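You operate a simulated robot arm through the tools that you are given. There is no shell and no other tool. Be economical: measure what you need, move in short steps, check, and stop when the job is done.

You run a simulated robot arm. Do the job below in one go: nothing can be reset, and whatever is moved stays where it is left.

Task
Pack the white spare module in the kit carton, lid it and stick on the green label.
Fine: set the module down in the middle of the carton, then push it up to the insert; press lid and label home; inserts, other module and other labels stay. Set down upright: what you pick out.

It is judged by the outcome, as a careful person would: the job done as asked, and still so three seconds after it is handed in. It fails if anything else is knocked over, pushed out of place, dropped, spilled or broken. Lids that push on must go on centred and level and be pressed home; caps that screw on are set level and turned clockwise until they are tight.

Robot
A 7-joint arm with a two-finger parallel gripper on a trunk, on a base that drives. Base frame: it is fixed to the floor where the robot stands at the start and does not move with it; the origin is under the middle of the robot, x ahead of it, y to its left, z up; the surface under the hand at the start is at about z = 0.76. Lengths are in m, angles in rad, forces in N, time in s.
With the tool pointing down near the work surface it reaches from about 0.24 to 0.58 m from the robot's upright axis, wherever it stands. Its first joint turns from -2.897 to 2.897 rad. Places, roughly: inside of the kit carton [0.5, -0.6, 0.8]. Payload 3.4 kg.
Tool frame: the origin (TCP) lies between the finger pads and is the grasp point; the fingertips stand 0.03 m ahead of it; z points along the fingers, y is the line along which they close. The gripper opens to 0.094 m. The fingers are 0.028 m wide and 0.01 m thick; the gripper's body (0.05 by 0.096 m) begins 0.055 m behind the TCP.
Orientation is that of the tool frame in the base frame, as [roll, pitch, yaw] about the fixed x, y, z axes, in that order (R = Rz(yaw) Ry(pitch) Rx(roll)). With the fingers straight down and closing along the base's y, the tool's x points along the base's -x, its y along +y and its z along -z.

Tools
- The arm moves only by the tool send_rows. Its argument "steps" is a list of rows, each a list of 7 numbers: the shift along the tool's x, y, z in m, then the turn, a rotation vector about the tool's x, y, z in rad, then the opening, from 0 (shut) to 1 (fully open). In form: [[dx, dy, dz, ax, ay, az, fingers], ...]. A call has 1 to 8 rows; each row shifts and turns the commanded pose from where the row before left it, along the tool's axes as they then stand. Rows are played at 5 a second. More than 0.05 m and 0.15 rad between two rows, or a gripper value outside its range, and nothing of the call is played. Where a pose cannot be reached the arm comes as near as it can. A force on the tool above 90 N (or 10 N above the force at the start of the call, whichever is more), or a blocked arm, ends the call early, and 0.2 s more pass. Each finger travels about 0.072 m/s and halts on what it meets, pressing with about 23 N; the grip force reading is that of the motor and also rises with nothing between the fingers. The clock runs only during rows and for 0.2 s after the last one: add rows that do not move to give the fingers time. It gives the time, the measured TCP pose, the force on the tool (base axes), the opening and the grip force at its end, in the units of the frame above (readings bear some noise), with the torque about the TCP (base axes, N m) and any sound that the robot's microphone picked up, and new pictures: "views" is both (left out), scene, wrist or none.
- Cameras (640 x 400 px; columns grow to the right, rows downward): "scene" is now at [-0.0047, 0.1107, 1.5679]; the picture's right is [-0.58, -0.81, 0.00], its down [-0.70, 0.50, -0.51] and it looks along [0.41, -0.30, -0.86] (base axes); focal length 284 px, centre (320, 200). "wrist" rides on the gripper at [0.076, 0.014, -0.102] in the tool frame; the picture's right is [-0.18, 0.98, 0.00], its down [-0.75, -0.14, -0.64] and it looks along [-0.63, -0.12, 0.77] (tool axes); focal length 243 px, centre (320, 200). There is no depth. A picture from a camera that has moved, and an enlarged one, comes with that camera's place and axes in the base frame and with its lens.
- lift_body(by): slides the trunk up (or, below 0, down) by that many m; the arm and the scene camera ride with it, the base frame stays. It gives what a move gives, with no picture.
- roll_base(legs): drives the robot by 1 to 6 legs, each [ahead, left, turn to the left] in m, m and rad, along the robot's own axes; the way and the turn of a leg run together, so that a leg with both is an arc; at most 1.5 m and 3.142 rad a leg. The arm and the cameras ride along, it lands a little off, and it stops where it bumps. It gives what a move gives, and a new picture of the scene camera.
- pan_tilt(pan, tilt): turns the head with the scene camera to pan (to the left, within 2.705 rad either way) and tilt (down, from -0.506 to 1.204), counted from straight ahead of the robot. It gives what a move gives, and a new picture of the scene camera.
- inspect(camera, box): a new picture of the part [left, top, right, bottom] of that camera's present view, enlarged. It takes no simulated time.
- sign_off(): hands the job in; it is judged then, once.

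Go step by step. Nothing tells you exact positions but the pictures and the camera data: compare them with the known pose of the tool, close in by small moves and look again before you grip or let go. The budget is 120 turns and 260 pictures, counting those below and the enlarged ones. Unless the task says otherwise, let go and move clear before handing in, and close with one line.

The tools are called as name(argument=value, ...) on one line, values as JSON. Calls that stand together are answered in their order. send_rows: Moves the arm, as the interface text tells. Its arguments: {"type":"object","properties":{"steps":{"type":"array","items":{"type":"array","items":{"type":"number"}}},"views":{"type":"string","enum":["both","scene","wrist","none"]}},"required":["steps"]} The other tools are called the same way: lift_body (by) slides the trunk up or down; roll_base (legs) drives the base; pan_tilt (pan, tilt) turns the head that bears the scene camera; inspect (camera, box) takes an enlarged picture of a part of a camera's view; sign_off () hands the job in.

At the start:

```text
time: 0.0
position: [0.3054, -0.1991, 1.0854]
tool_rot: [-3.141, -0.002, -3.141]
wrist_force: [-1.1, -0.2, -0.1]
wrist_torque: [-0.01, 0.02, 0.03]
opening: 0.0941
grip_force: 0.0
trunk travel left (down, up): [-0.25, 0.136]
robot x, y, heading: [0.0023, 0.0022, 0.002]
head pan, tilt: [-0.62, 1.037]
```

scene: 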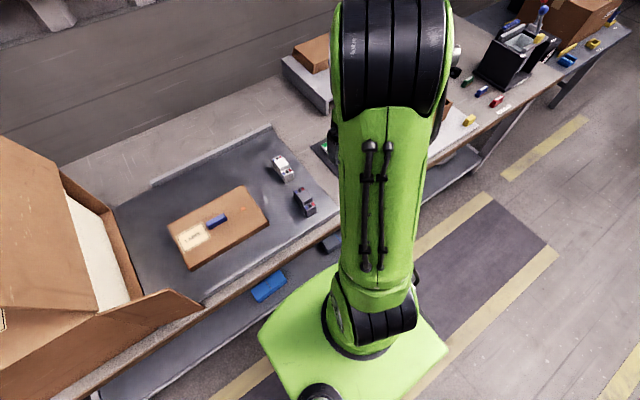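
wrist: 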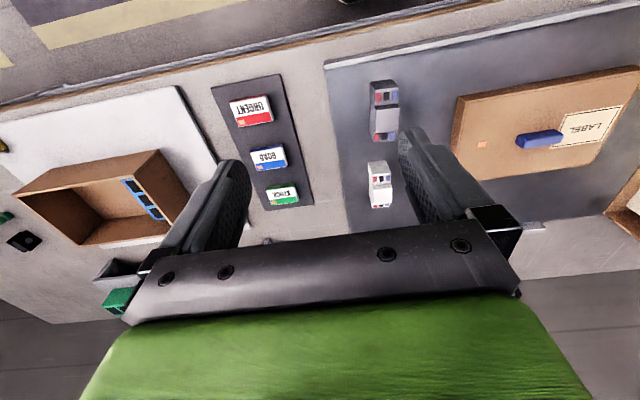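

I see the open carton to the right (−y), the label strip, two modules and the lid with a blue handle to the left. I'll look closer first.

inspect(camera="wrist", box=[0, 70, 320, 270])

inspect(camera="wrist", box=[320, 50, 640, 250])

pan_tilt(pan=-1.0, tilt=0.9)

```text
2.00 times, centred on (160, 170) of wrist
camera zoom: at [0.2286, -0.185, 1.1888], right [0.18, 0.98, 0.0], down [0.75, -0.14, 0.64], along [0.63, -0.12, -0.77], focal length 485 px, centre (640, 260)
```

zoom: 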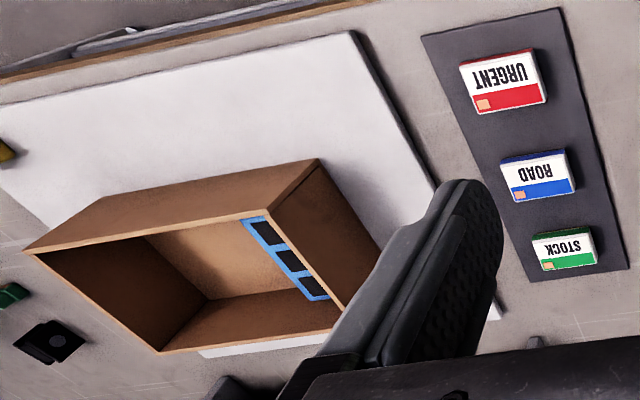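

```text
2.00 times, centred on (480, 150) of wrist
camera zoom: at [0.2286, -0.185, 1.1888], right [0.18, 0.98, 0.0], down [0.75, -0.14, 0.64], along [0.63, -0.12, -0.77], focal length 485 px, centre (0, 300)
```

zoom: 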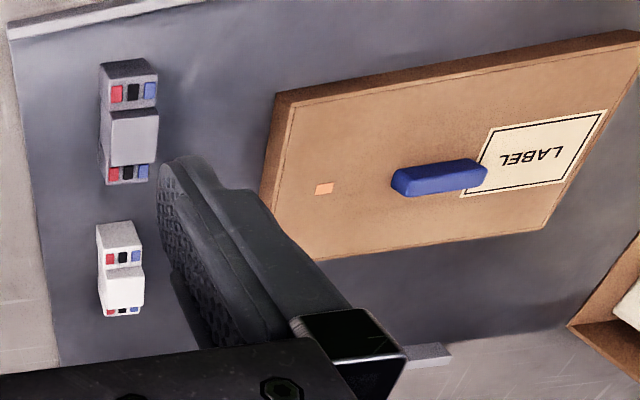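

```text
time: 0.8
position: [0.305, -0.1997, 1.0847]
tool_rot: [-3.142, 0.001, -3.14]
wrist_force: [0.9, 0.0, -0.2]
wrist_torque: [-0.01, 0.03, -0.01]
opening: 0.0938
grip_force: 0.0
trunk travel left (down, up): [-0.25, 0.136]
robot x, y, heading: [-0.001, -0.0012, -0.001]
head pan, tilt: [-1.0, 0.901]
camera scene: at [-0.0187, 0.0863, 1.5776], right [-0.84, -0.54, 0.0], down [-0.42, 0.66, -0.62], along [0.34, -0.52, -0.78], focal length 284 px, centre (320, 200)
```

scene: 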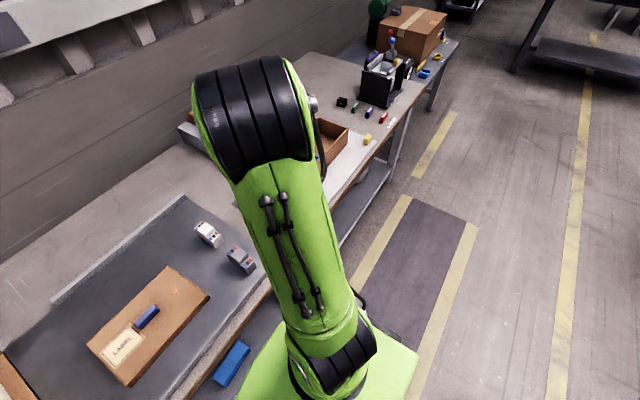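

The carton is beyond reach, so I'll drive sideways toward it with the hand high and look into it before picking anything.

roll_base(legs=[[0, -0.45, 0]])

send_rows(steps=[[0, 0, 0, 0, 0, 0, 1]], views="wrist")

```text
time: 3.6
position: [0.3042, -0.6582, 1.0848]
tool_rot: [-3.141, 0.0, 3.136]
wrist_force: [-0.6, -0.9, -0.1]
wrist_torque: [0.0, -0.01, 0.0]
opening: 0.094
grip_force: 0.1
trunk travel left (down, up): [-0.25, 0.136]
robot x, y, heading: [-0.0002, -0.4546, -0.006]
head pan, tilt: [-1.0, 0.901]
camera scene: at [-0.0196, -0.3704, 1.5777], right [-0.84, -0.54, 0.0], down [-0.42, 0.66, -0.62], along [0.33, -0.52, -0.78], focal length 284 px, centre (320, 200)
```

scene: 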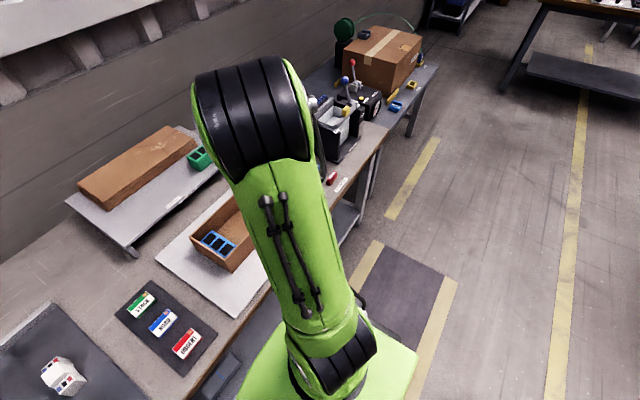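

```text
time: 4.0
position: [0.3046, -0.6568, 1.085]
tool_rot: [-3.141, 0.0, 3.136]
wrist_force: [-0.7, 0.5, -1.0]
wrist_torque: [-0.03, 0.0, -0.01]
opening: 0.094
grip_force: 0.1
trunk travel left (down, up): [-0.25, 0.136]
robot x, y, heading: [-0.0051, -0.4562, -0.007]
head pan, tilt: [-1.0, 0.901]
camera wrist: at [0.2263, -0.6422, 1.1888], right [0.19, 0.98, 0.0], down [0.75, -0.15, 0.64], along [0.63, -0.12, -0.77], focal length 243 px, centre (320, 200)
```

wrist: 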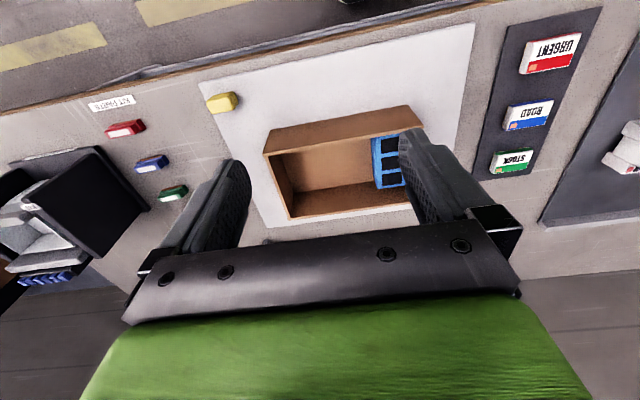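

The carton is between the fingers with the blue insert at its +y end. I'll look closer.

inspect(camera="wrist", box=[240, 90, 440, 230])

inspect(camera="scene", box=[100, 180, 300, 390])

inspect(camera="scene", box=[60, 100, 260, 250])

```text
2.86 times, centred on (340, 160) of wrist
camera zoom: at [0.2263, -0.6422, 1.1888], right [0.19, 0.98, 0.0], down [0.75, -0.15, 0.64], along [0.63, -0.12, -0.77], focal length 693 px, centre (263, 314)
```

zoom: 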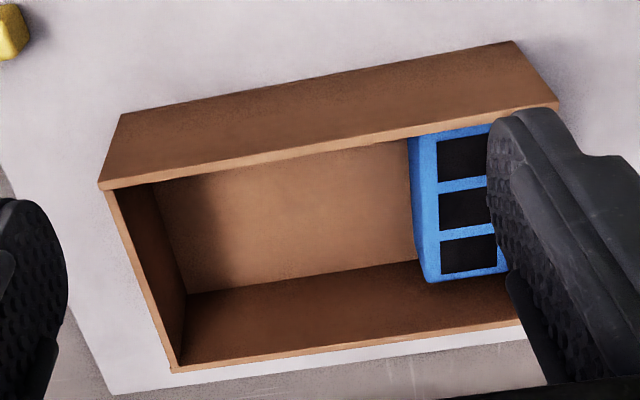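

```text
1.90 times, centred on (200, 285) of scene
camera zoom: at [-0.0196, -0.3695, 1.5777], right [-0.84, -0.54, 0.0], down [-0.42, 0.66, -0.62], along [0.33, -0.52, -0.78], focal length 540 px, centre (549, 38)
```

zoom: 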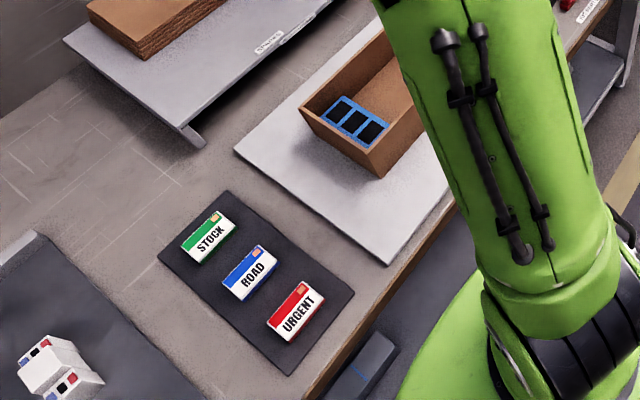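

```text
2.67 times, centred on (160, 175) of scene
camera zoom: at [-0.0196, -0.3695, 1.5777], right [-0.84, -0.54, 0.0], down [-0.42, 0.66, -0.62], along [0.33, -0.52, -0.78], focal length 756 px, centre (747, 267)
```

zoom: 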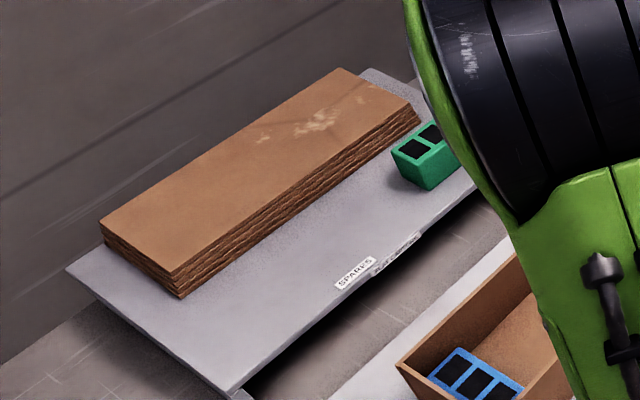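

The carton's outline is about x .392–.536, y −.764 to −.525, with rim z≈.855, and the insert face is at y≈−.587 with its top at ≈.81. Next I drive back and get the wrist camera over the modules.

roll_base(legs=[[0, 0.38, 0]])

send_rows(steps=[[0, 0.05, 0.03, 0, 0, 0, 1], [0, 0.05, 0.03, 0, 0, 0, 1], [-0.02, 0.03, 0.03, 0, 0, 0, 1], [-0.02, 0.02, 0.03, 0, 0, 0, 1]], views="wrist")

```text
time: 6.4
position: [0.306, -0.2775, 1.0858]
tool_rot: [-3.141, 0.0, 3.133]
wrist_force: [-0.6, 1.3, 0.4]
wrist_torque: [0.0, 0.0, 0.01]
opening: 0.0941
grip_force: 0.0
trunk travel left (down, up): [-0.25, 0.136]
robot x, y, heading: [0.0048, -0.0746, -0.006]
head pan, tilt: [-1.0, 0.901]
camera scene: at [-0.0165, 0.0105, 1.5776], right [-0.85, -0.53, 0.0], down [-0.42, 0.66, -0.62], along [0.33, -0.53, -0.78], focal length 284 px, centre (320, 200)
```

scene: 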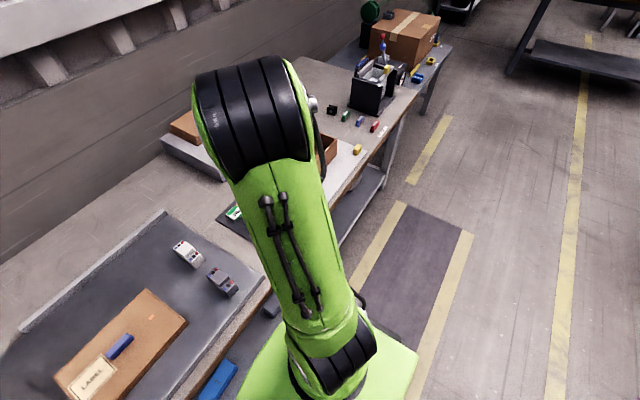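

```text
refused: row 1 steps farther than a row can; nothing moved
```

The row was over the shift limit. I'll use shorter rows.

send_rows(steps=[[0, 0.045, 0.02, 0, 0, 0, 1], [0, 0.045, 0.02, 0, 0, 0, 1], [-0.01, 0.035, 0.03, 0, 0, 0, 1], [-0.02, 0.02, 0.03, 0, 0, 0, 1]], views="wrist")

inspect(camera="wrist", box=[230, 60, 430, 230])

```text
time: 7.4
position: [0.3351, -0.1333, 0.9837]
tool_rot: [3.139, 0.0, 3.131]
wrist_force: [-0.2, 0.1, -0.6]
wrist_torque: [0.0, -0.01, -0.01]
opening: 0.0943
grip_force: 0.1
trunk travel left (down, up): [-0.25, 0.136]
robot x, y, heading: [-0.0013, -0.0778, -0.008]
head pan, tilt: [-1.0, 0.901]
camera wrist: at [0.2591, -0.1188, 1.0867], right [0.19, 0.98, 0.0], down [0.75, -0.15, 0.64], along [0.63, -0.12, -0.77], focal length 243 px, centre (320, 200)
```

wrist: 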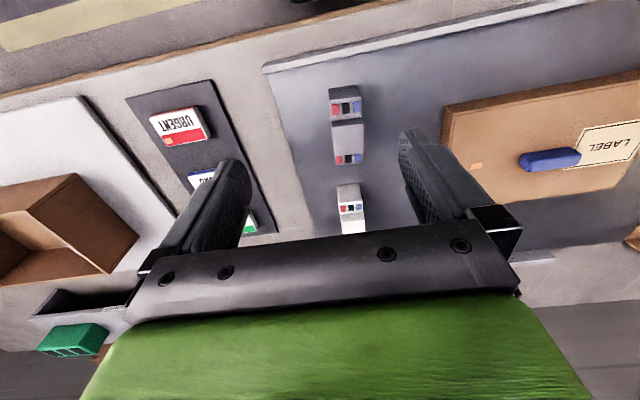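

```text
2.35 times, centred on (330, 145) of wrist
camera zoom: at [0.2591, -0.1188, 1.0867], right [0.19, 0.98, 0.0], down [0.75, -0.15, 0.64], along [0.63, -0.12, -0.77], focal length 571 px, centre (296, 329)
```

zoom: 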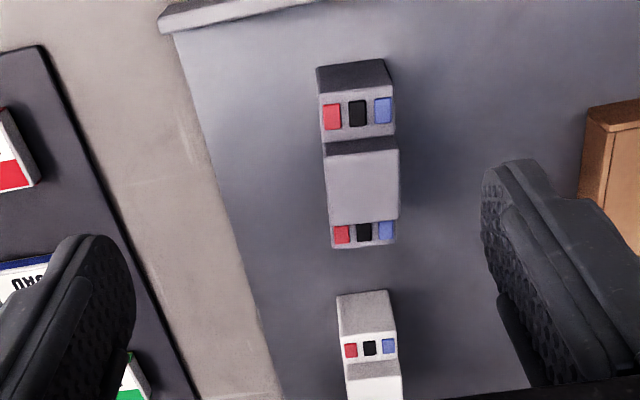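

The white module lies with its long axis along x, centred near (0.548, −0.119) and about 0.033 wide. I'll move above it and check the alignment.

send_rows(steps=[[-0.04, 0.003, 0, 0, 0, 0, 1], [-0.04, 0.003, 0.01, 0, 0, 0, 1], [-0.04, 0.003, 0.015, 0, 0, 0, 1], [-0.04, 0.004, 0.015, 0, 0, 0.004, 1], [-0.04, 0.002, 0.015, 0, 0, 0.006, 1], [-0.013, 0, 0.015, 0, 0, 0, 1], [0, 0, 0, 0, 0, 0, 1]], views="both")

inspect(camera="wrist", box=[220, 60, 460, 230])

```text
time: 9.0
position: [0.5486, -0.119, 0.9136]
tool_rot: [-3.142, 0.0, 3.122]
wrist_force: [0.4, 0.1, -0.1]
wrist_torque: [-0.01, -0.03, 0.0]
opening: 0.0939
grip_force: 0.1
trunk travel left (down, up): [-0.25, 0.136]
robot x, y, heading: [0.0054, -0.0815, -0.007]
head pan, tilt: [-1.0, 0.901]
camera scene: at [-0.0165, 0.0095, 1.5777], right [-0.85, -0.53, 0.0], down [-0.42, 0.66, -0.62], along [0.33, -0.53, -0.78], focal length 284 px, centre (320, 200)
camera wrist: at [0.4723, -0.1041, 1.0173], right [0.2, 0.98, 0.0], down [0.75, -0.16, 0.64], along [0.63, -0.13, -0.77], focal length 243 px, centre (320, 200)
```

scene: 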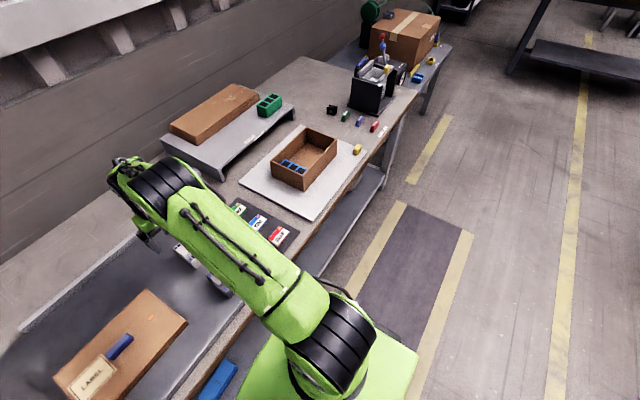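
wrist: 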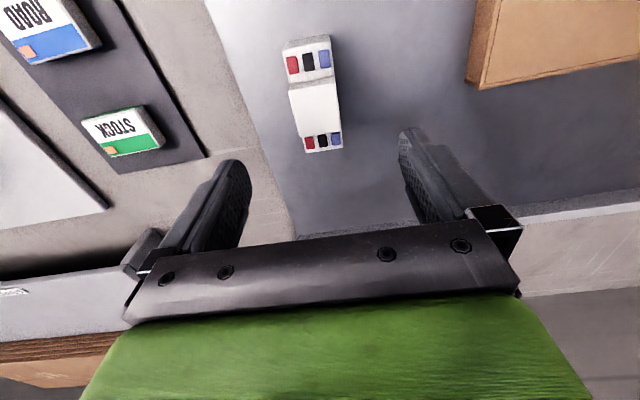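

```text
2.35 times, centred on (340, 145) of wrist
camera zoom: at [0.4723, -0.1041, 1.0173], right [0.2, 0.98, 0.0], down [0.75, -0.16, 0.64], along [0.63, -0.13, -0.77], focal length 571 px, centre (273, 329)
```

zoom: 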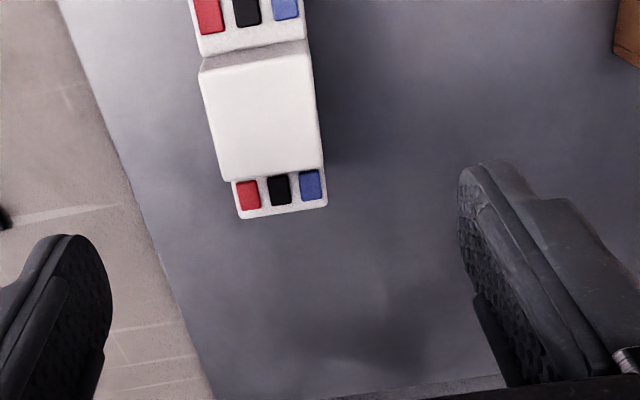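

The module is centred near (.546, −.122) and turned about −0.05 rad relative to the tool. I'll correct for that, then descend and grip.

send_rows(steps=[[0.002, -0.003, 0, 0, 0, 0.05, 1], [0, 0, 0.03, 0, 0, 0, 1], [0, 0, 0.03, 0, 0, 0, 1], [0, 0, 0.03, 0, 0, 0, 1], [0, 0, 0.02, 0, 0, 0, 1], [0, 0, 0, 0, 0, 0, 1]], views="wrist")

```text
time: 10.4
position: [0.5455, -0.1241, 0.8035]
tool_rot: [3.141, 0.0, 3.073]
wrist_force: [-0.4, 0.9, 0.0]
wrist_torque: [-0.01, -0.02, 0.03]
opening: 0.0941
grip_force: 0.0
trunk travel left (down, up): [-0.25, 0.136]
robot x, y, heading: [-0.0003, -0.078, -0.005]
head pan, tilt: [-1.0, 0.901]
camera wrist: at [0.4707, -0.1045, 0.9073], right [0.25, 0.97, 0.0], down [0.74, -0.19, 0.64], along [0.62, -0.16, -0.77], focal length 243 px, centre (320, 200)
```

wrist: 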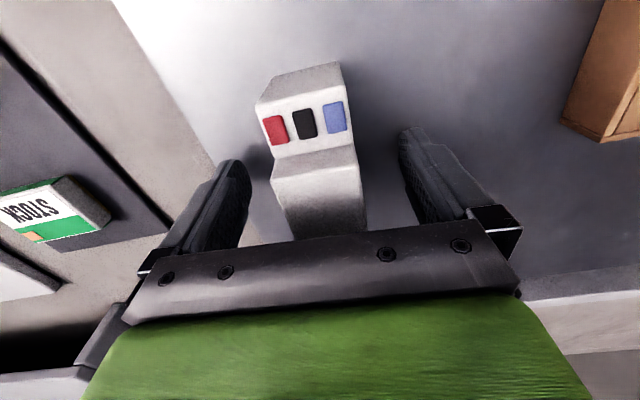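

The module is between the fingers. I'll close, then lift slightly.

send_rows(steps=[[0, 0, 0, 0, 0, 0, 0], [0, 0, 0, 0, 0, 0, 0], [0, 0, 0, 0, 0, 0, 0], [0, 0, 0, 0, 0, 0, 0], [0, 0, -0.03, 0, 0, 0, 0], [0, 0, -0.04, 0, 0, 0, 0], [0, 0, -0.04, 0, 0, 0, 0]], views="wrist")

```text
time: 12.0
position: [0.5482, -0.1247, 0.9145]
tool_rot: [-3.141, 0.0, 3.073]
wrist_force: [-0.2, -0.8, 1.7]
wrist_torque: [-0.02, 0.02, 0.04]
opening: 0.0002
grip_force: 22.7
trunk travel left (down, up): [-0.25, 0.136]
robot x, y, heading: [0.0026, -0.0774, -0.009]
head pan, tilt: [-1.0, 0.901]
camera wrist: at [0.4722, -0.1053, 1.0182], right [0.25, 0.97, 0.0], down [0.74, -0.19, 0.64], along [0.62, -0.16, -0.77], focal length 243 px, centre (320, 200)
```

wrist: 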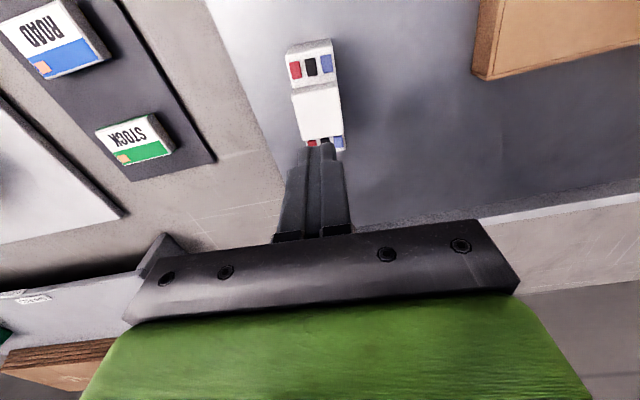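

The fingers shut on nothing, and the module is still where it was, upright. I'll go back down, close, and read the opening before lifting. I now take the module to be taller (top ≈.83) and centred at x≈.539.

send_rows(steps=[[0.007, 0.003, 0, 0, 0, 0, 1], [0, 0, 0, 0, 0, 0, 1], [0, 0, 0.0, 0, 0, 0, 1], [0, 0, 0.04, 0, 0, 0, 1], [0, 0, 0.04, 0, 0, 0, 1], [0, 0, 0.034, 0, 0, 0, 1], [0, 0, 0, 0, 0, 0, 1]], views="wrist")

send_rows(steps=[[0, 0, 0, 0, 0, 0, 0.3], [0, 0, 0, 0, 0, 0, 0.3], [0, 0, 0, 0, 0, 0, 0.3], [0, 0, 0, 0, 0, 0, 0.3]], views="both")

```text
time: 13.6
position: [0.5407, -0.1188, 0.8016]
tool_rot: [-3.141, -0.001, 3.072]
wrist_force: [0.3, 0.1, -0.1]
wrist_torque: [-0.01, -0.01, -0.03]
opening: 0.0942
grip_force: 0.1
trunk travel left (down, up): [-0.25, 0.136]
robot x, y, heading: [0.0022, -0.0758, -0.006]
head pan, tilt: [-1.0, 0.901]
camera wrist: at [0.4658, -0.1008, 0.9044], right [0.25, 0.97, 0.0], down [0.74, -0.19, 0.64], along [0.62, -0.16, -0.77], focal length 243 px, centre (320, 200)
```

wrist: 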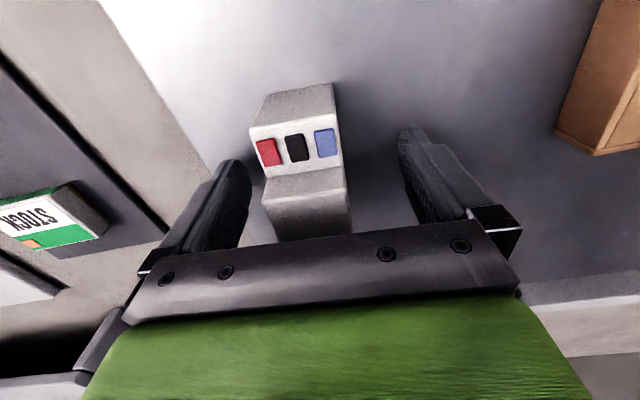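

```text
time: 14.6
position: [0.5411, -0.1206, 0.8016]
tool_rot: [3.141, -0.001, 3.073]
wrist_force: [-0.6, 0.7, -0.3]
wrist_torque: [0.01, -0.07, 0.0]
opening: 0.04
grip_force: 23.0
trunk travel left (down, up): [-0.25, 0.136]
robot x, y, heading: [0.0031, -0.0765, -0.008]
head pan, tilt: [-1.0, 0.901]
camera scene: at [-0.0166, 0.0094, 1.5777], right [-0.85, -0.53, 0.0], down [-0.42, 0.66, -0.62], along [0.33, -0.53, -0.78], focal length 284 px, centre (320, 200)
camera wrist: at [0.4659, -0.1008, 0.9046], right [0.25, 0.97, 0.0], down [0.74, -0.19, 0.64], along [0.62, -0.16, -0.77], focal length 243 px, centre (320, 200)
```

scene: 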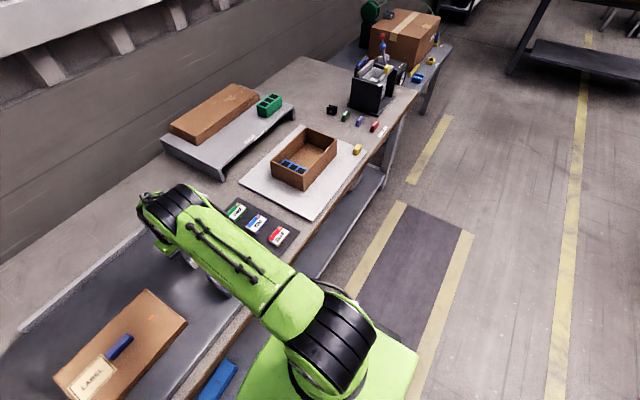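
wrist: 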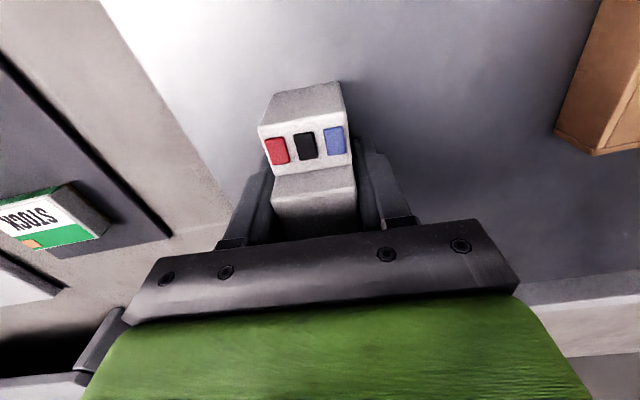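

The fingers now hold the module (opening 0.040, 23 N). I'll grip fully and lift slowly.

send_rows(steps=[[0, 0, 0.003, 0, 0, 0, 0.3], [0, 0, 0, 0, 0, 0, 0], [0, 0, 0, 0, 0, 0, 0], [0, 0, -0.002, 0, 0, 0, 0], [0, 0, -0.003, 0, 0, 0, 0], [0, 0, -0.004, 0, 0, 0, 0], [0, 0, -0.004, 0, 0, 0, 0]], views="wrist")

```text
time: 16.2
position: [0.5405, -0.1204, 0.8111]
tool_rot: [-3.14, -0.002, 3.072]
wrist_force: [-0.4, -0.6, -2.0]
wrist_torque: [-0.01, 0.01, 0.01]
opening: 0.0402
grip_force: 23.2
trunk travel left (down, up): [-0.25, 0.136]
robot x, y, heading: [-0.0009, -0.0815, -0.011]
head pan, tilt: [-1.0, 0.901]
camera wrist: at [0.4649, -0.1008, 0.9143], right [0.25, 0.97, 0.0], down [0.74, -0.19, 0.64], along [0.62, -0.16, -0.77], focal length 243 px, centre (320, 200)
```

wrist: 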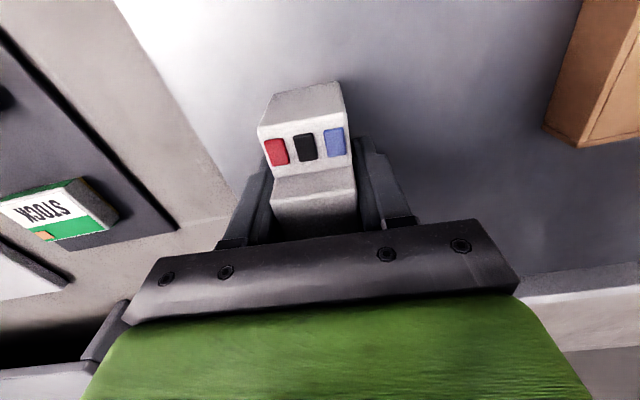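

It's holding, at about 2 N of weight. I'll lift it gently to carrying height.

send_rows(steps=[[0, 0, -0.01, 0, 0, 0, 0], [0, 0, -0.015, 0, 0, 0, 0], [0, 0, -0.02, 0, 0, 0, 0], [0, 0, -0.02, 0, 0, 0, 0], [0, 0, -0.02, 0, 0, 0, 0], [0, 0, -0.02, 0, 0, 0, 0], [0, 0, -0.015, 0, 0, 0, 0], [0, 0, -0.005, 0, 0, 0, 0]], views="wrist")

```text
time: 18.0
position: [0.5422, -0.1203, 0.9373]
tool_rot: [-3.141, 0.0, 3.073]
wrist_force: [0.2, 0.2, -1.1]
wrist_torque: [-0.03, 0.02, -0.03]
opening: 0.0399
grip_force: 22.6
trunk travel left (down, up): [-0.25, 0.136]
robot x, y, heading: [0.0048, -0.0805, -0.011]
head pan, tilt: [-1.0, 0.901]
camera wrist: at [0.4656, -0.1016, 1.04], right [0.25, 0.97, 0.0], down [0.74, -0.19, 0.64], along [0.62, -0.16, -0.77], focal length 243 px, centre (320, 200)
```

wrist: 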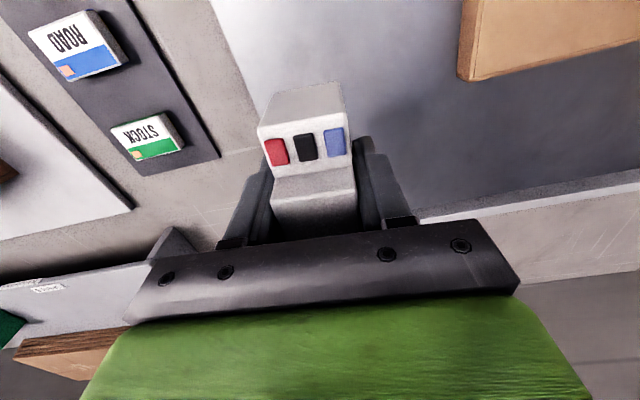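

Held firmly. I'll retract a little in x, then drive sideways to the carton.

send_rows(steps=[[0.02, 0, -0.01, 0, 0, 0, 0], [0.025, 0, -0.01, 0, 0, -0.035, 0], [0.02, 0, 0, 0, 0, -0.03, 0], [0.01, 0, 0, 0, 0, 0, 0]], views="none")

roll_base(legs=[[0, -0.27, 0], [0, -0.26, 0]])

send_rows(steps=[[0, 0, 0, 0, 0, 0, 0]], views="wrist")

```text
time: 19.0
position: [0.4672, -0.117, 0.9545]
tool_rot: [3.141, 0.002, 3.139]
wrist_force: [-0.1, 0.2, -1.9]
wrist_torque: [-0.01, -0.01, 0.04]
opening: 0.0402
grip_force: 22.3
trunk travel left (down, up): [-0.25, 0.136]
robot x, y, heading: [-0.001, -0.0755, -0.007]
head pan, tilt: [-1.0, 0.901]
```

```text
time: 22.4
position: [0.4595, -0.6555, 0.9559]
tool_rot: [3.139, -0.001, 3.135]
wrist_force: [0.1, -0.4, -1.8]
wrist_torque: [-0.01, 0.03, -0.02]
opening: 0.0399
grip_force: 22.9
trunk travel left (down, up): [-0.25, 0.136]
robot x, y, heading: [-0.0035, -0.6145, -0.01]
head pan, tilt: [-1.0, 0.901]
camera scene: at [-0.0231, -0.5288, 1.5778], right [-0.85, -0.53, 0.0], down [-0.42, 0.67, -0.62], along [0.33, -0.53, -0.78], focal length 284 px, centre (320, 200)
```

scene: 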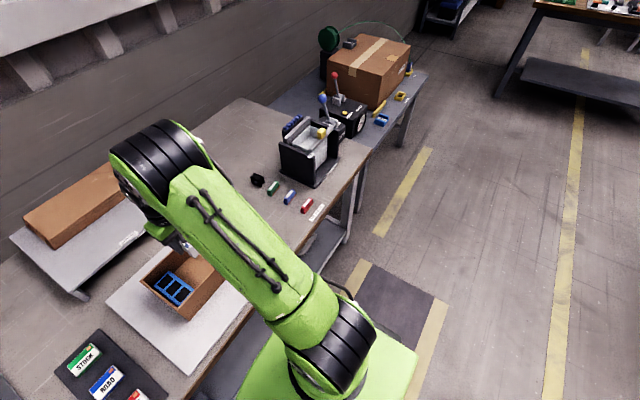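

```text
time: 22.8
position: [0.4609, -0.655, 0.9553]
tool_rot: [3.141, -0.001, 3.134]
wrist_force: [-0.4, -0.8, -2.0]
wrist_torque: [-0.01, -0.01, 0.0]
opening: 0.0402
grip_force: 22.9
trunk travel left (down, up): [-0.25, 0.136]
robot x, y, heading: [-0.004, -0.6107, -0.011]
head pan, tilt: [-1.0, 0.901]
camera wrist: at [0.3833, -0.6406, 1.0586], right [0.19, 0.98, 0.0], down [0.75, -0.15, 0.64], along [0.63, -0.12, -0.77], focal length 243 px, centre (320, 200)
```

wrist: 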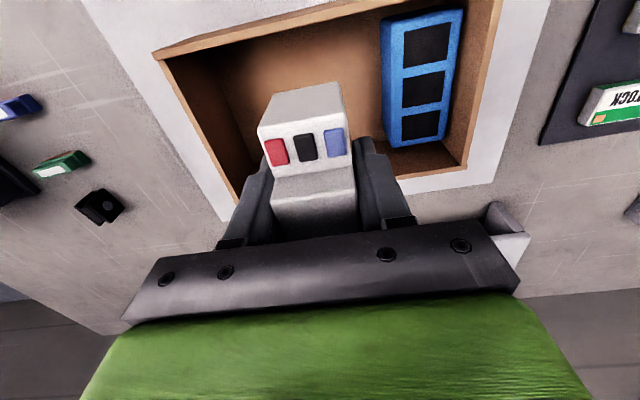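

The module hangs over the free part of the carton. I'll lower it in near the middle (x≈.463, y≈−.652), stopping just above the floor.

send_rows(steps=[[-0.003, 0.003, 0.02, 0, 0, -0.006, 0], [0, 0, 0.025, 0, 0, 0, 0], [0, 0, 0.025, 0, 0, 0, 0], [0, 0, 0.025, 0, 0, 0, 0], [0, 0, 0.02, 0, 0, 0, 0], [0, 0, 0.01, 0, 0, 0, 0], [0, 0, 0.008, 0, 0, 0, 0], [0, 0, 0, 0, 0, 0, 0]], views="wrist")

```text
time: 24.6
position: [0.4638, -0.6527, 0.8222]
tool_rot: [3.141, 0.0, 3.138]
wrist_force: [-0.1, 0.9, -0.8]
wrist_torque: [0.01, 0.01, -0.01]
opening: 0.0399
grip_force: 23.0
trunk travel left (down, up): [-0.25, 0.136]
robot x, y, heading: [-0.0073, -0.6143, -0.014]
head pan, tilt: [-1.0, 0.901]
camera wrist: at [0.3867, -0.6379, 0.9259], right [0.19, 0.98, 0.0], down [0.75, -0.14, 0.64], along [0.63, -0.12, -0.77], focal length 243 px, centre (320, 200)
```

wrist: 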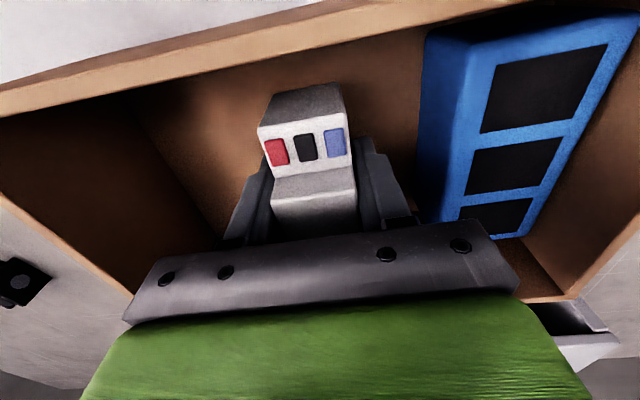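

Inside the carton with good clearance. I'll lower in small steps until it touches.

send_rows(steps=[[0, 0, 0.004, 0, 0, 0, 0], [0, 0, 0.003, 0, 0, 0, 0], [0, 0, 0.003, 0, 0, 0, 0], [0, 0, 0.002, 0, 0, 0, 0], [0, 0, 0, 0, 0, 0, 0]], views="none")

```text
time: 25.8
position: [0.4639, -0.6514, 0.8121]
tool_rot: [3.14, 0.005, 3.14]
wrist_force: [0.0, 0.3, 8.3]
wrist_torque: [0.03, -0.4, 0.01]
opening: 0.0401
grip_force: 23.1
trunk travel left (down, up): [-0.25, 0.136]
robot x, y, heading: [-0.0109, -0.6135, -0.011]
head pan, tilt: [-1.0, 0.901]
```

It's on the floor (8 N up). I'll open part-way and rise straight up.

send_rows(steps=[[0, 0, 0, 0, 0, 0, 0.62], [0, 0, 0, 0, 0, 0, 0.62], [0, 0, -0.01, 0, 0, 0, 0.62], [0, 0, -0.02, 0, 0, 0, 0.62], [0, 0, -0.03, 0, 0, 0, 0.62], [0, 0, -0.03, 0, 0, 0, 0.62], [0, 0, 0, 0, 0, 0, 0.62]], views="wrist")

```text
time: 27.4
position: [0.4618, -0.6526, 0.9014]
tool_rot: [3.141, 0.001, 3.14]
wrist_force: [0.1, 0.3, -0.3]
wrist_torque: [0.03, 0.01, -0.06]
opening: 0.0583
grip_force: 0.1
trunk travel left (down, up): [-0.25, 0.136]
robot x, y, heading: [-0.0037, -0.6139, -0.011]
head pan, tilt: [-1.0, 0.901]
camera wrist: at [0.3849, -0.6386, 1.0051], right [0.19, 0.98, 0.0], down [0.75, -0.14, 0.64], along [0.63, -0.12, -0.77], focal length 243 px, centre (320, 200)
```

wrist: 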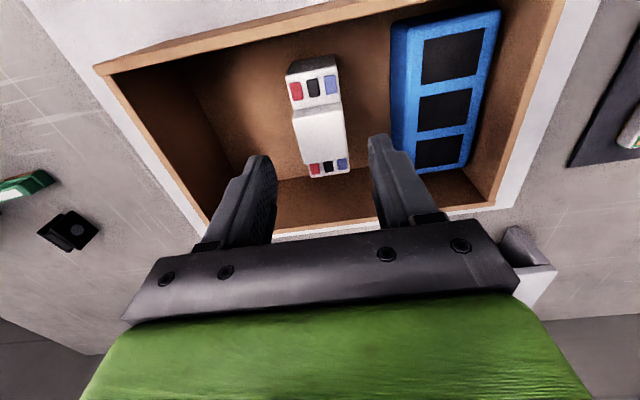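

The module is upright in the middle. I'll close the fingers, drop in on its −y side and push it toward the insert.

send_rows(steps=[[-0.003, -0.025, 0, 0, 0, 0, 0], [0, -0.025, 0, 0, 0, 0, 0], [0, 0, 0, 0, 0, 0, 0], [0, 0, 0.03, 0, 0, 0, 0], [0, 0, 0.03, 0, 0, 0, 0], [0, 0, 0.028, 0, 0, 0, 0], [0, 0, 0, 0, 0, 0, 0]], views="wrist")

```text
time: 29.0
position: [0.4638, -0.7032, 0.8134]
tool_rot: [3.141, 0.0, 3.139]
wrist_force: [-1.3, 0.1, 0.0]
wrist_torque: [0.01, -0.02, -0.04]
opening: 0.0001
grip_force: 23.0
trunk travel left (down, up): [-0.25, 0.136]
robot x, y, heading: [-0.0063, -0.6177, -0.013]
head pan, tilt: [-1.0, 0.901]
camera wrist: at [0.3877, -0.6887, 0.9164], right [0.19, 0.98, 0.0], down [0.75, -0.14, 0.64], along [0.63, -0.12, -0.77], focal length 243 px, centre (320, 200)
```

wrist: 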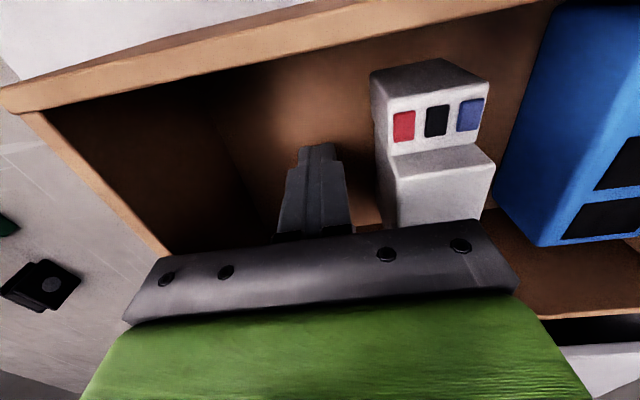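

The fingers are beside it on the −y side. I'll push gently in +y.

send_rows(steps=[[0, 0.012, 0, 0, 0, 0, 0], [0, 0.008, 0, 0, 0, 0, 0], [0, 0.008, 0, 0, 0, 0, 0], [0, 0.008, 0, 0, 0, 0, 0], [0, 0.008, 0, 0, 0, 0, 0], [0, 0.008, 0, 0, 0, 0, 0], [0, 0.006, 0, 0, 0, 0, 0]], views="wrist")

```text
time: 30.6
position: [0.4667, -0.6435, 0.8126]
tool_rot: [3.141, -0.001, 3.139]
wrist_force: [-0.2, -0.3, -1.1]
wrist_torque: [-0.01, 0.02, 0.01]
opening: 0.0
grip_force: 22.5
trunk travel left (down, up): [-0.25, 0.136]
robot x, y, heading: [-0.0067, -0.6138, -0.009]
head pan, tilt: [-1.0, 0.901]
camera wrist: at [0.3892, -0.6298, 0.9165], right [0.19, 0.98, 0.0], down [0.75, -0.14, 0.64], along [0.63, -0.12, -0.77], focal length 243 px, centre (320, 200)
```

wrist: 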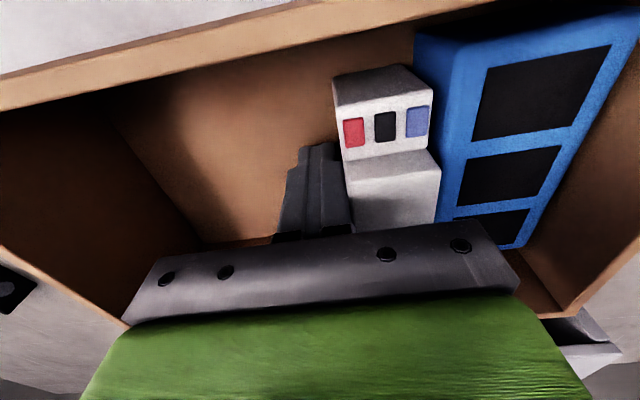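

A small gap is left, so I'll continue in fine steps and watch the force.

send_rows(steps=[[0, 0.003, 0, 0, 0, 0, 0], [0, 0.002, 0, 0, 0, 0, 0], [0, 0.002, 0, 0, 0, 0, 0], [0, 0, 0, 0, 0, 0, 0]], views="wrist")

inspect(camera="wrist", box=[300, 20, 500, 230])

```text
time: 31.6
position: [0.4656, -0.6371, 0.814]
tool_rot: [3.141, 0.0, 3.141]
wrist_force: [0.6, 0.3, -0.4]
wrist_torque: [-0.03, 0.02, 0.01]
opening: 0.0
grip_force: 23.0
trunk travel left (down, up): [-0.25, 0.136]
robot x, y, heading: [-0.0049, -0.6114, -0.015]
head pan, tilt: [-1.0, 0.901]
camera wrist: at [0.3889, -0.6232, 0.9163], right [0.19, 0.98, 0.0], down [0.75, -0.14, 0.64], along [0.63, -0.12, -0.77], focal length 243 px, centre (320, 200)
```

wrist: 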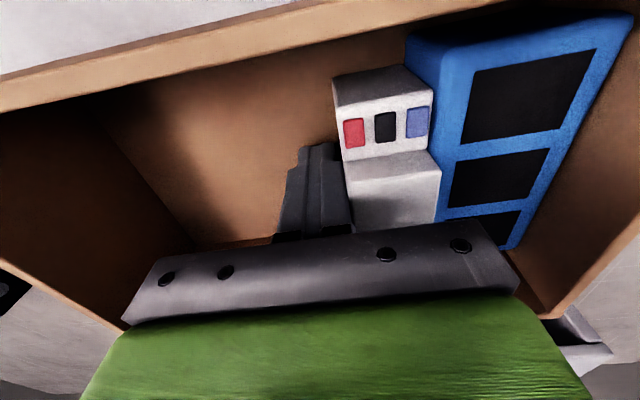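

```text
1.90 times, centred on (400, 125) of wrist
camera zoom: at [0.3889, -0.6232, 0.9163], right [0.19, 0.98, 0.0], down [0.75, -0.14, 0.64], along [0.63, -0.12, -0.77], focal length 462 px, centre (168, 343)
```

zoom: 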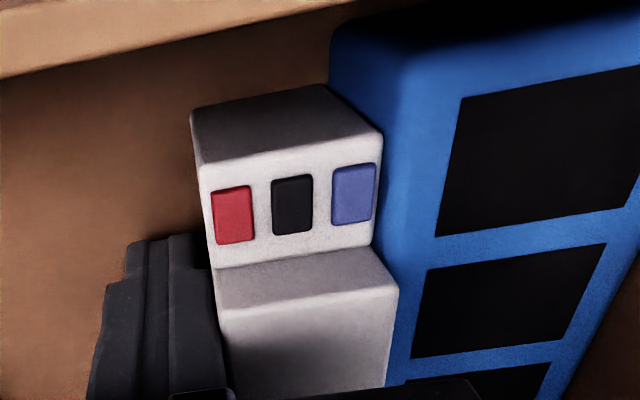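

Nearly there with no resistance yet, so I'll use 1 mm steps.

send_rows(steps=[[0, 0.001, 0, 0, 0, 0, 0], [0, 0.001, 0, 0, 0, 0, 0], [0, 0.001, 0, 0, 0, 0, 0], [0, 0, 0, 0, 0, 0, 0]], views="wrist")

inspect(camera="wrist", box=[300, 20, 500, 230])

```text
time: 32.6
position: [0.4662, -0.6354, 0.812]
tool_rot: [3.14, 0.001, 3.14]
wrist_force: [-0.4, -6.0, 2.5]
wrist_torque: [0.09, 0.01, 0.01]
opening: 0.0001
grip_force: 22.9
trunk travel left (down, up): [-0.25, 0.136]
robot x, y, heading: [-0.005, -0.6144, -0.014]
head pan, tilt: [-1.0, 0.901]
camera wrist: at [0.3891, -0.6209, 0.9159], right [0.19, 0.98, 0.0], down [0.75, -0.14, 0.64], along [0.63, -0.12, -0.77], focal length 243 px, centre (320, 200)
```

wrist: 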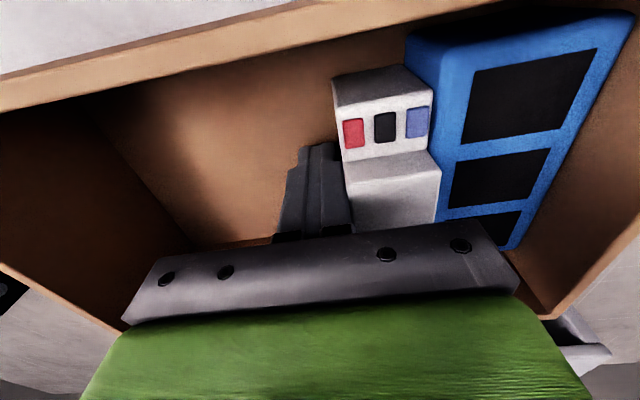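

```text
1.90 times, centred on (400, 125) of wrist
camera zoom: at [0.3891, -0.6209, 0.9159], right [0.19, 0.98, 0.0], down [0.75, -0.14, 0.64], along [0.63, -0.12, -0.77], focal length 462 px, centre (168, 343)
```

zoom: 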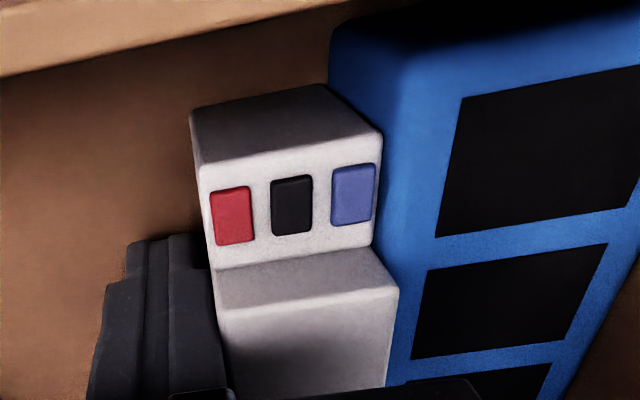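

Contact at 6 N: the module is up against the insert. I'll back off, rise and check from above.

send_rows(steps=[[0, -0.01, 0, 0, 0, 0, 0], [0, -0.01, 0, 0, 0, 0, 0], [0, 0, -0.04, 0, 0, 0, 0], [0, 0, -0.04, 0, 0, 0, 0], [0.01, 0, -0.04, 0, 0, 0, 0], [0.03, 0, -0.035, 0, 0, 0, 0], [0.03, 0, -0.03, 0, 0, 0, 0], [0.03, 0, -0.02, 0, 0, 0, 0]], views="wrist")

inspect(camera="wrist", box=[200, 50, 520, 250])

```text
time: 34.4
position: [0.3648, -0.6527, 1.0189]
tool_rot: [3.141, 0.0, 3.14]
wrist_force: [0.8, 0.1, -1.0]
wrist_torque: [0.02, -0.01, 0.02]
opening: 0.0
grip_force: 23.3
trunk travel left (down, up): [-0.25, 0.136]
robot x, y, heading: [-0.0057, -0.612, -0.012]
head pan, tilt: [-1.0, 0.901]
camera wrist: at [0.289, -0.6385, 1.1217], right [0.19, 0.98, 0.0], down [0.75, -0.14, 0.64], along [0.63, -0.12, -0.77], focal length 243 px, centre (320, 200)
```

wrist: 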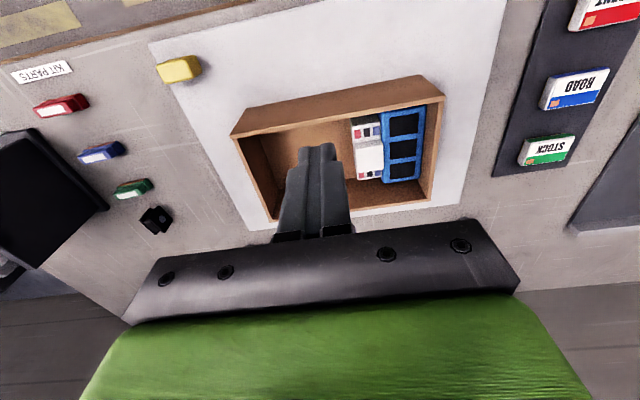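

```text
2.00 times, centred on (360, 150) of wrist
camera zoom: at [0.289, -0.6385, 1.1217], right [0.19, 0.98, 0.0], down [0.75, -0.14, 0.64], along [0.63, -0.12, -0.77], focal length 485 px, centre (240, 300)
```

zoom: 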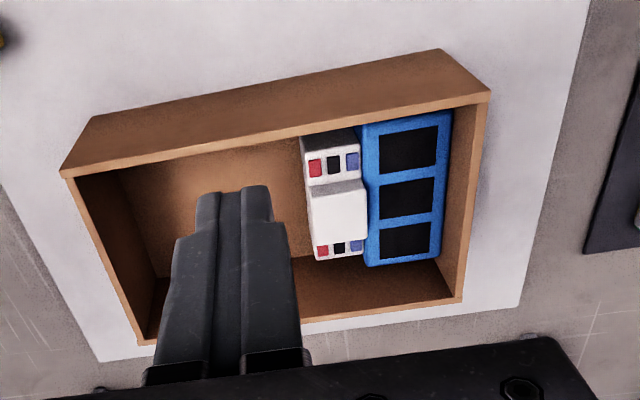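

The module is flush with the insert. The carton is centred at about (.466, −.645) and axis-aligned. Now I'll drive to the lid.

roll_base(legs=[[0, 0.76, 0.012]])

send_rows(steps=[[0, 0, 0, 0, 0, 0, 1], [0.02, 0, 0, 0, 0, 0, 1], [0.02, 0, 0, 0, 0, 0, 1], [0, 0, 0, 0, 0, 0, 1]], views="wrist")

inspect(camera="wrist", box=[180, 60, 500, 260])

```text
time: 38.5
position: [0.3737, 0.1168, 1.0187]
tool_rot: [-3.141, 0.0, -3.133]
wrist_force: [-0.8, -0.2, -0.3]
wrist_torque: [-0.03, 0.0, 0.01]
opening: 0.0
grip_force: 22.5
trunk travel left (down, up): [-0.25, 0.136]
robot x, y, heading: [0.0004, 0.1515, -0.006]
head pan, tilt: [-1.0, 0.901]
camera scene: at [-0.0182, 0.2376, 1.5776], right [-0.84, -0.54, 0.0], down [-0.42, 0.66, -0.62], along [0.33, -0.52, -0.78], focal length 284 px, centre (320, 200)
```

scene: 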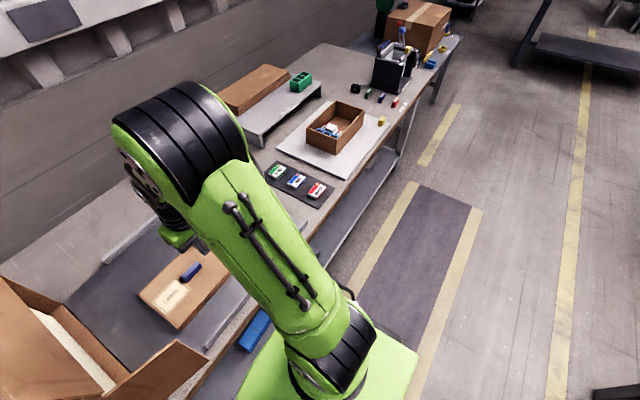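

```text
time: 39.5
position: [0.3346, 0.1152, 1.0191]
tool_rot: [-3.141, 0.001, -3.135]
wrist_force: [0.8, -0.3, 1.1]
wrist_torque: [0.0, 0.0, 0.05]
opening: 0.0941
grip_force: 0.0
trunk travel left (down, up): [-0.25, 0.136]
robot x, y, heading: [-0.0032, 0.148, -0.003]
head pan, tilt: [-1.0, 0.901]
camera wrist: at [0.2565, 0.1284, 1.1221], right [0.18, 0.98, 0.0], down [0.75, -0.14, 0.64], along [0.63, -0.11, -0.77], focal length 243 px, centre (320, 200)
```

wrist: 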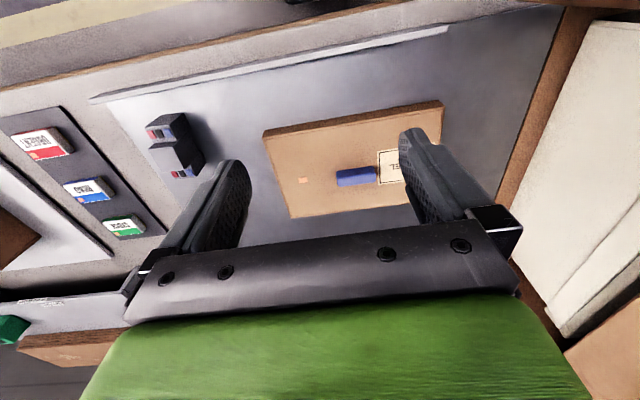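

```text
2.00 times, centred on (340, 160) of wrist
camera zoom: at [0.2565, 0.1284, 1.1221], right [0.18, 0.98, 0.0], down [0.75, -0.14, 0.64], along [0.63, -0.11, -0.77], focal length 485 px, centre (280, 280)
```

zoom: 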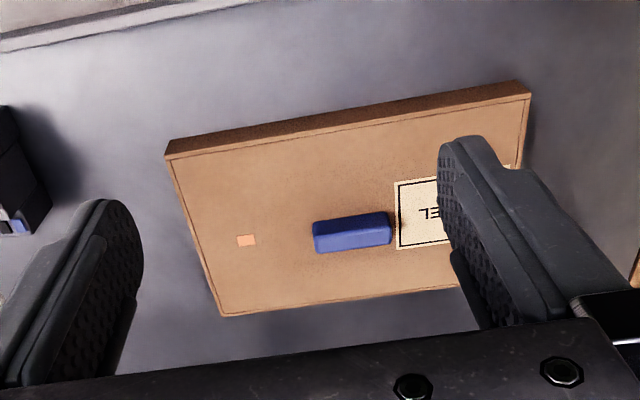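

The lid lies square, centred at about (.479, .148), top z≈.793, with the blue handle along y at its centre. I'll go above the handle and turn the tool 90° so the fingers close across it.

send_rows(steps=[[-0.037, 0.008, 0.0, 0, 0, 0, 1], [-0.037, 0.008, 0, 0, 0, 0, 1], [-0.037, 0.008, 0, 0, 0, 0, 1], [-0.035, 0.008, 0, 0, 0, 0, 1], [0, 0, 0, 0, 0, 0.15, 1], [0, 0, 0, 0, 0, 0.15, 1], [0, 0, 0, 0, 0, 0.15, 1], [0, 0, 0, 0, 0, 0.15, 1]], views="none")

send_rows(steps=[[0, 0, 0.02, 0, 0, 0.15, 1], [0, 0, 0.02, 0, 0, 0.15, 1], [0, 0, 0.02, 0, 0, 0.15, 1], [0, 0, 0.02, 0, 0, 0.15, 1], [0, 0, 0.02, 0, 0, 0.15, 1], [0, 0, 0.01, 0, 0, 0.15, 1], [0, 0, 0, 0, 0, 0.077, 1], [0, 0, 0, 0, 0, 0, 1]], views="both")

```text
time: 41.3
position: [0.4795, 0.1492, 1.0182]
tool_rot: [-3.14, 0.001, 2.548]
wrist_force: [0.3, 0.5, 0.8]
wrist_torque: [0.04, 0.0, 0.0]
opening: 0.0938
grip_force: 0.1
trunk travel left (down, up): [-0.25, 0.136]
robot x, y, heading: [0.0033, 0.1532, 0.0]
head pan, tilt: [-1.0, 0.901]
```

```text
time: 43.1
position: [0.4807, 0.1487, 0.9065]
tool_rot: [3.14, -0.001, 1.571]
wrist_force: [0.2, -0.4, -0.1]
wrist_torque: [0.02, 0.03, -0.01]
opening: 0.094
grip_force: 0.1
trunk travel left (down, up): [-0.25, 0.136]
robot x, y, heading: [-0.0001, 0.1519, -0.008]
head pan, tilt: [-1.0, 0.901]
camera scene: at [-0.0181, 0.2369, 1.5777], right [-0.84, -0.54, 0.0], down [-0.42, 0.66, -0.62], along [0.33, -0.52, -0.78], focal length 284 px, centre (320, 200)
camera wrist: at [0.494, 0.2246, 1.0111], right [0.98, -0.18, 0.0], down [-0.14, -0.75, 0.64], along [-0.12, -0.63, -0.77], focal length 243 px, centre (320, 200)
```

scene: 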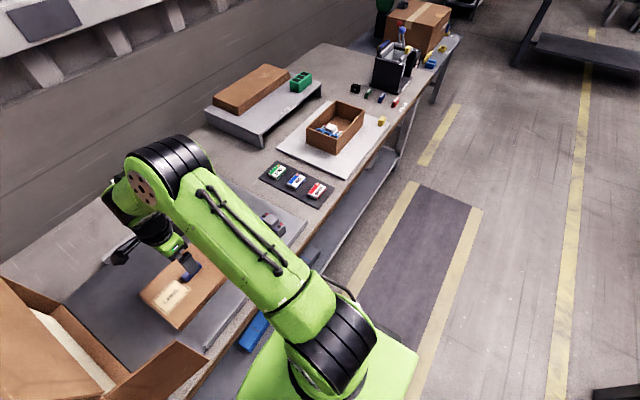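
wrist: 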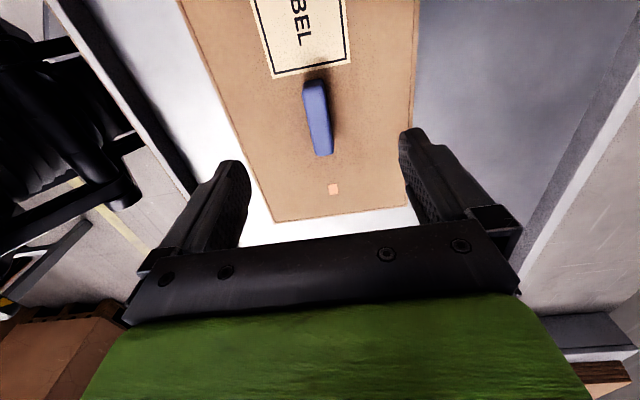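

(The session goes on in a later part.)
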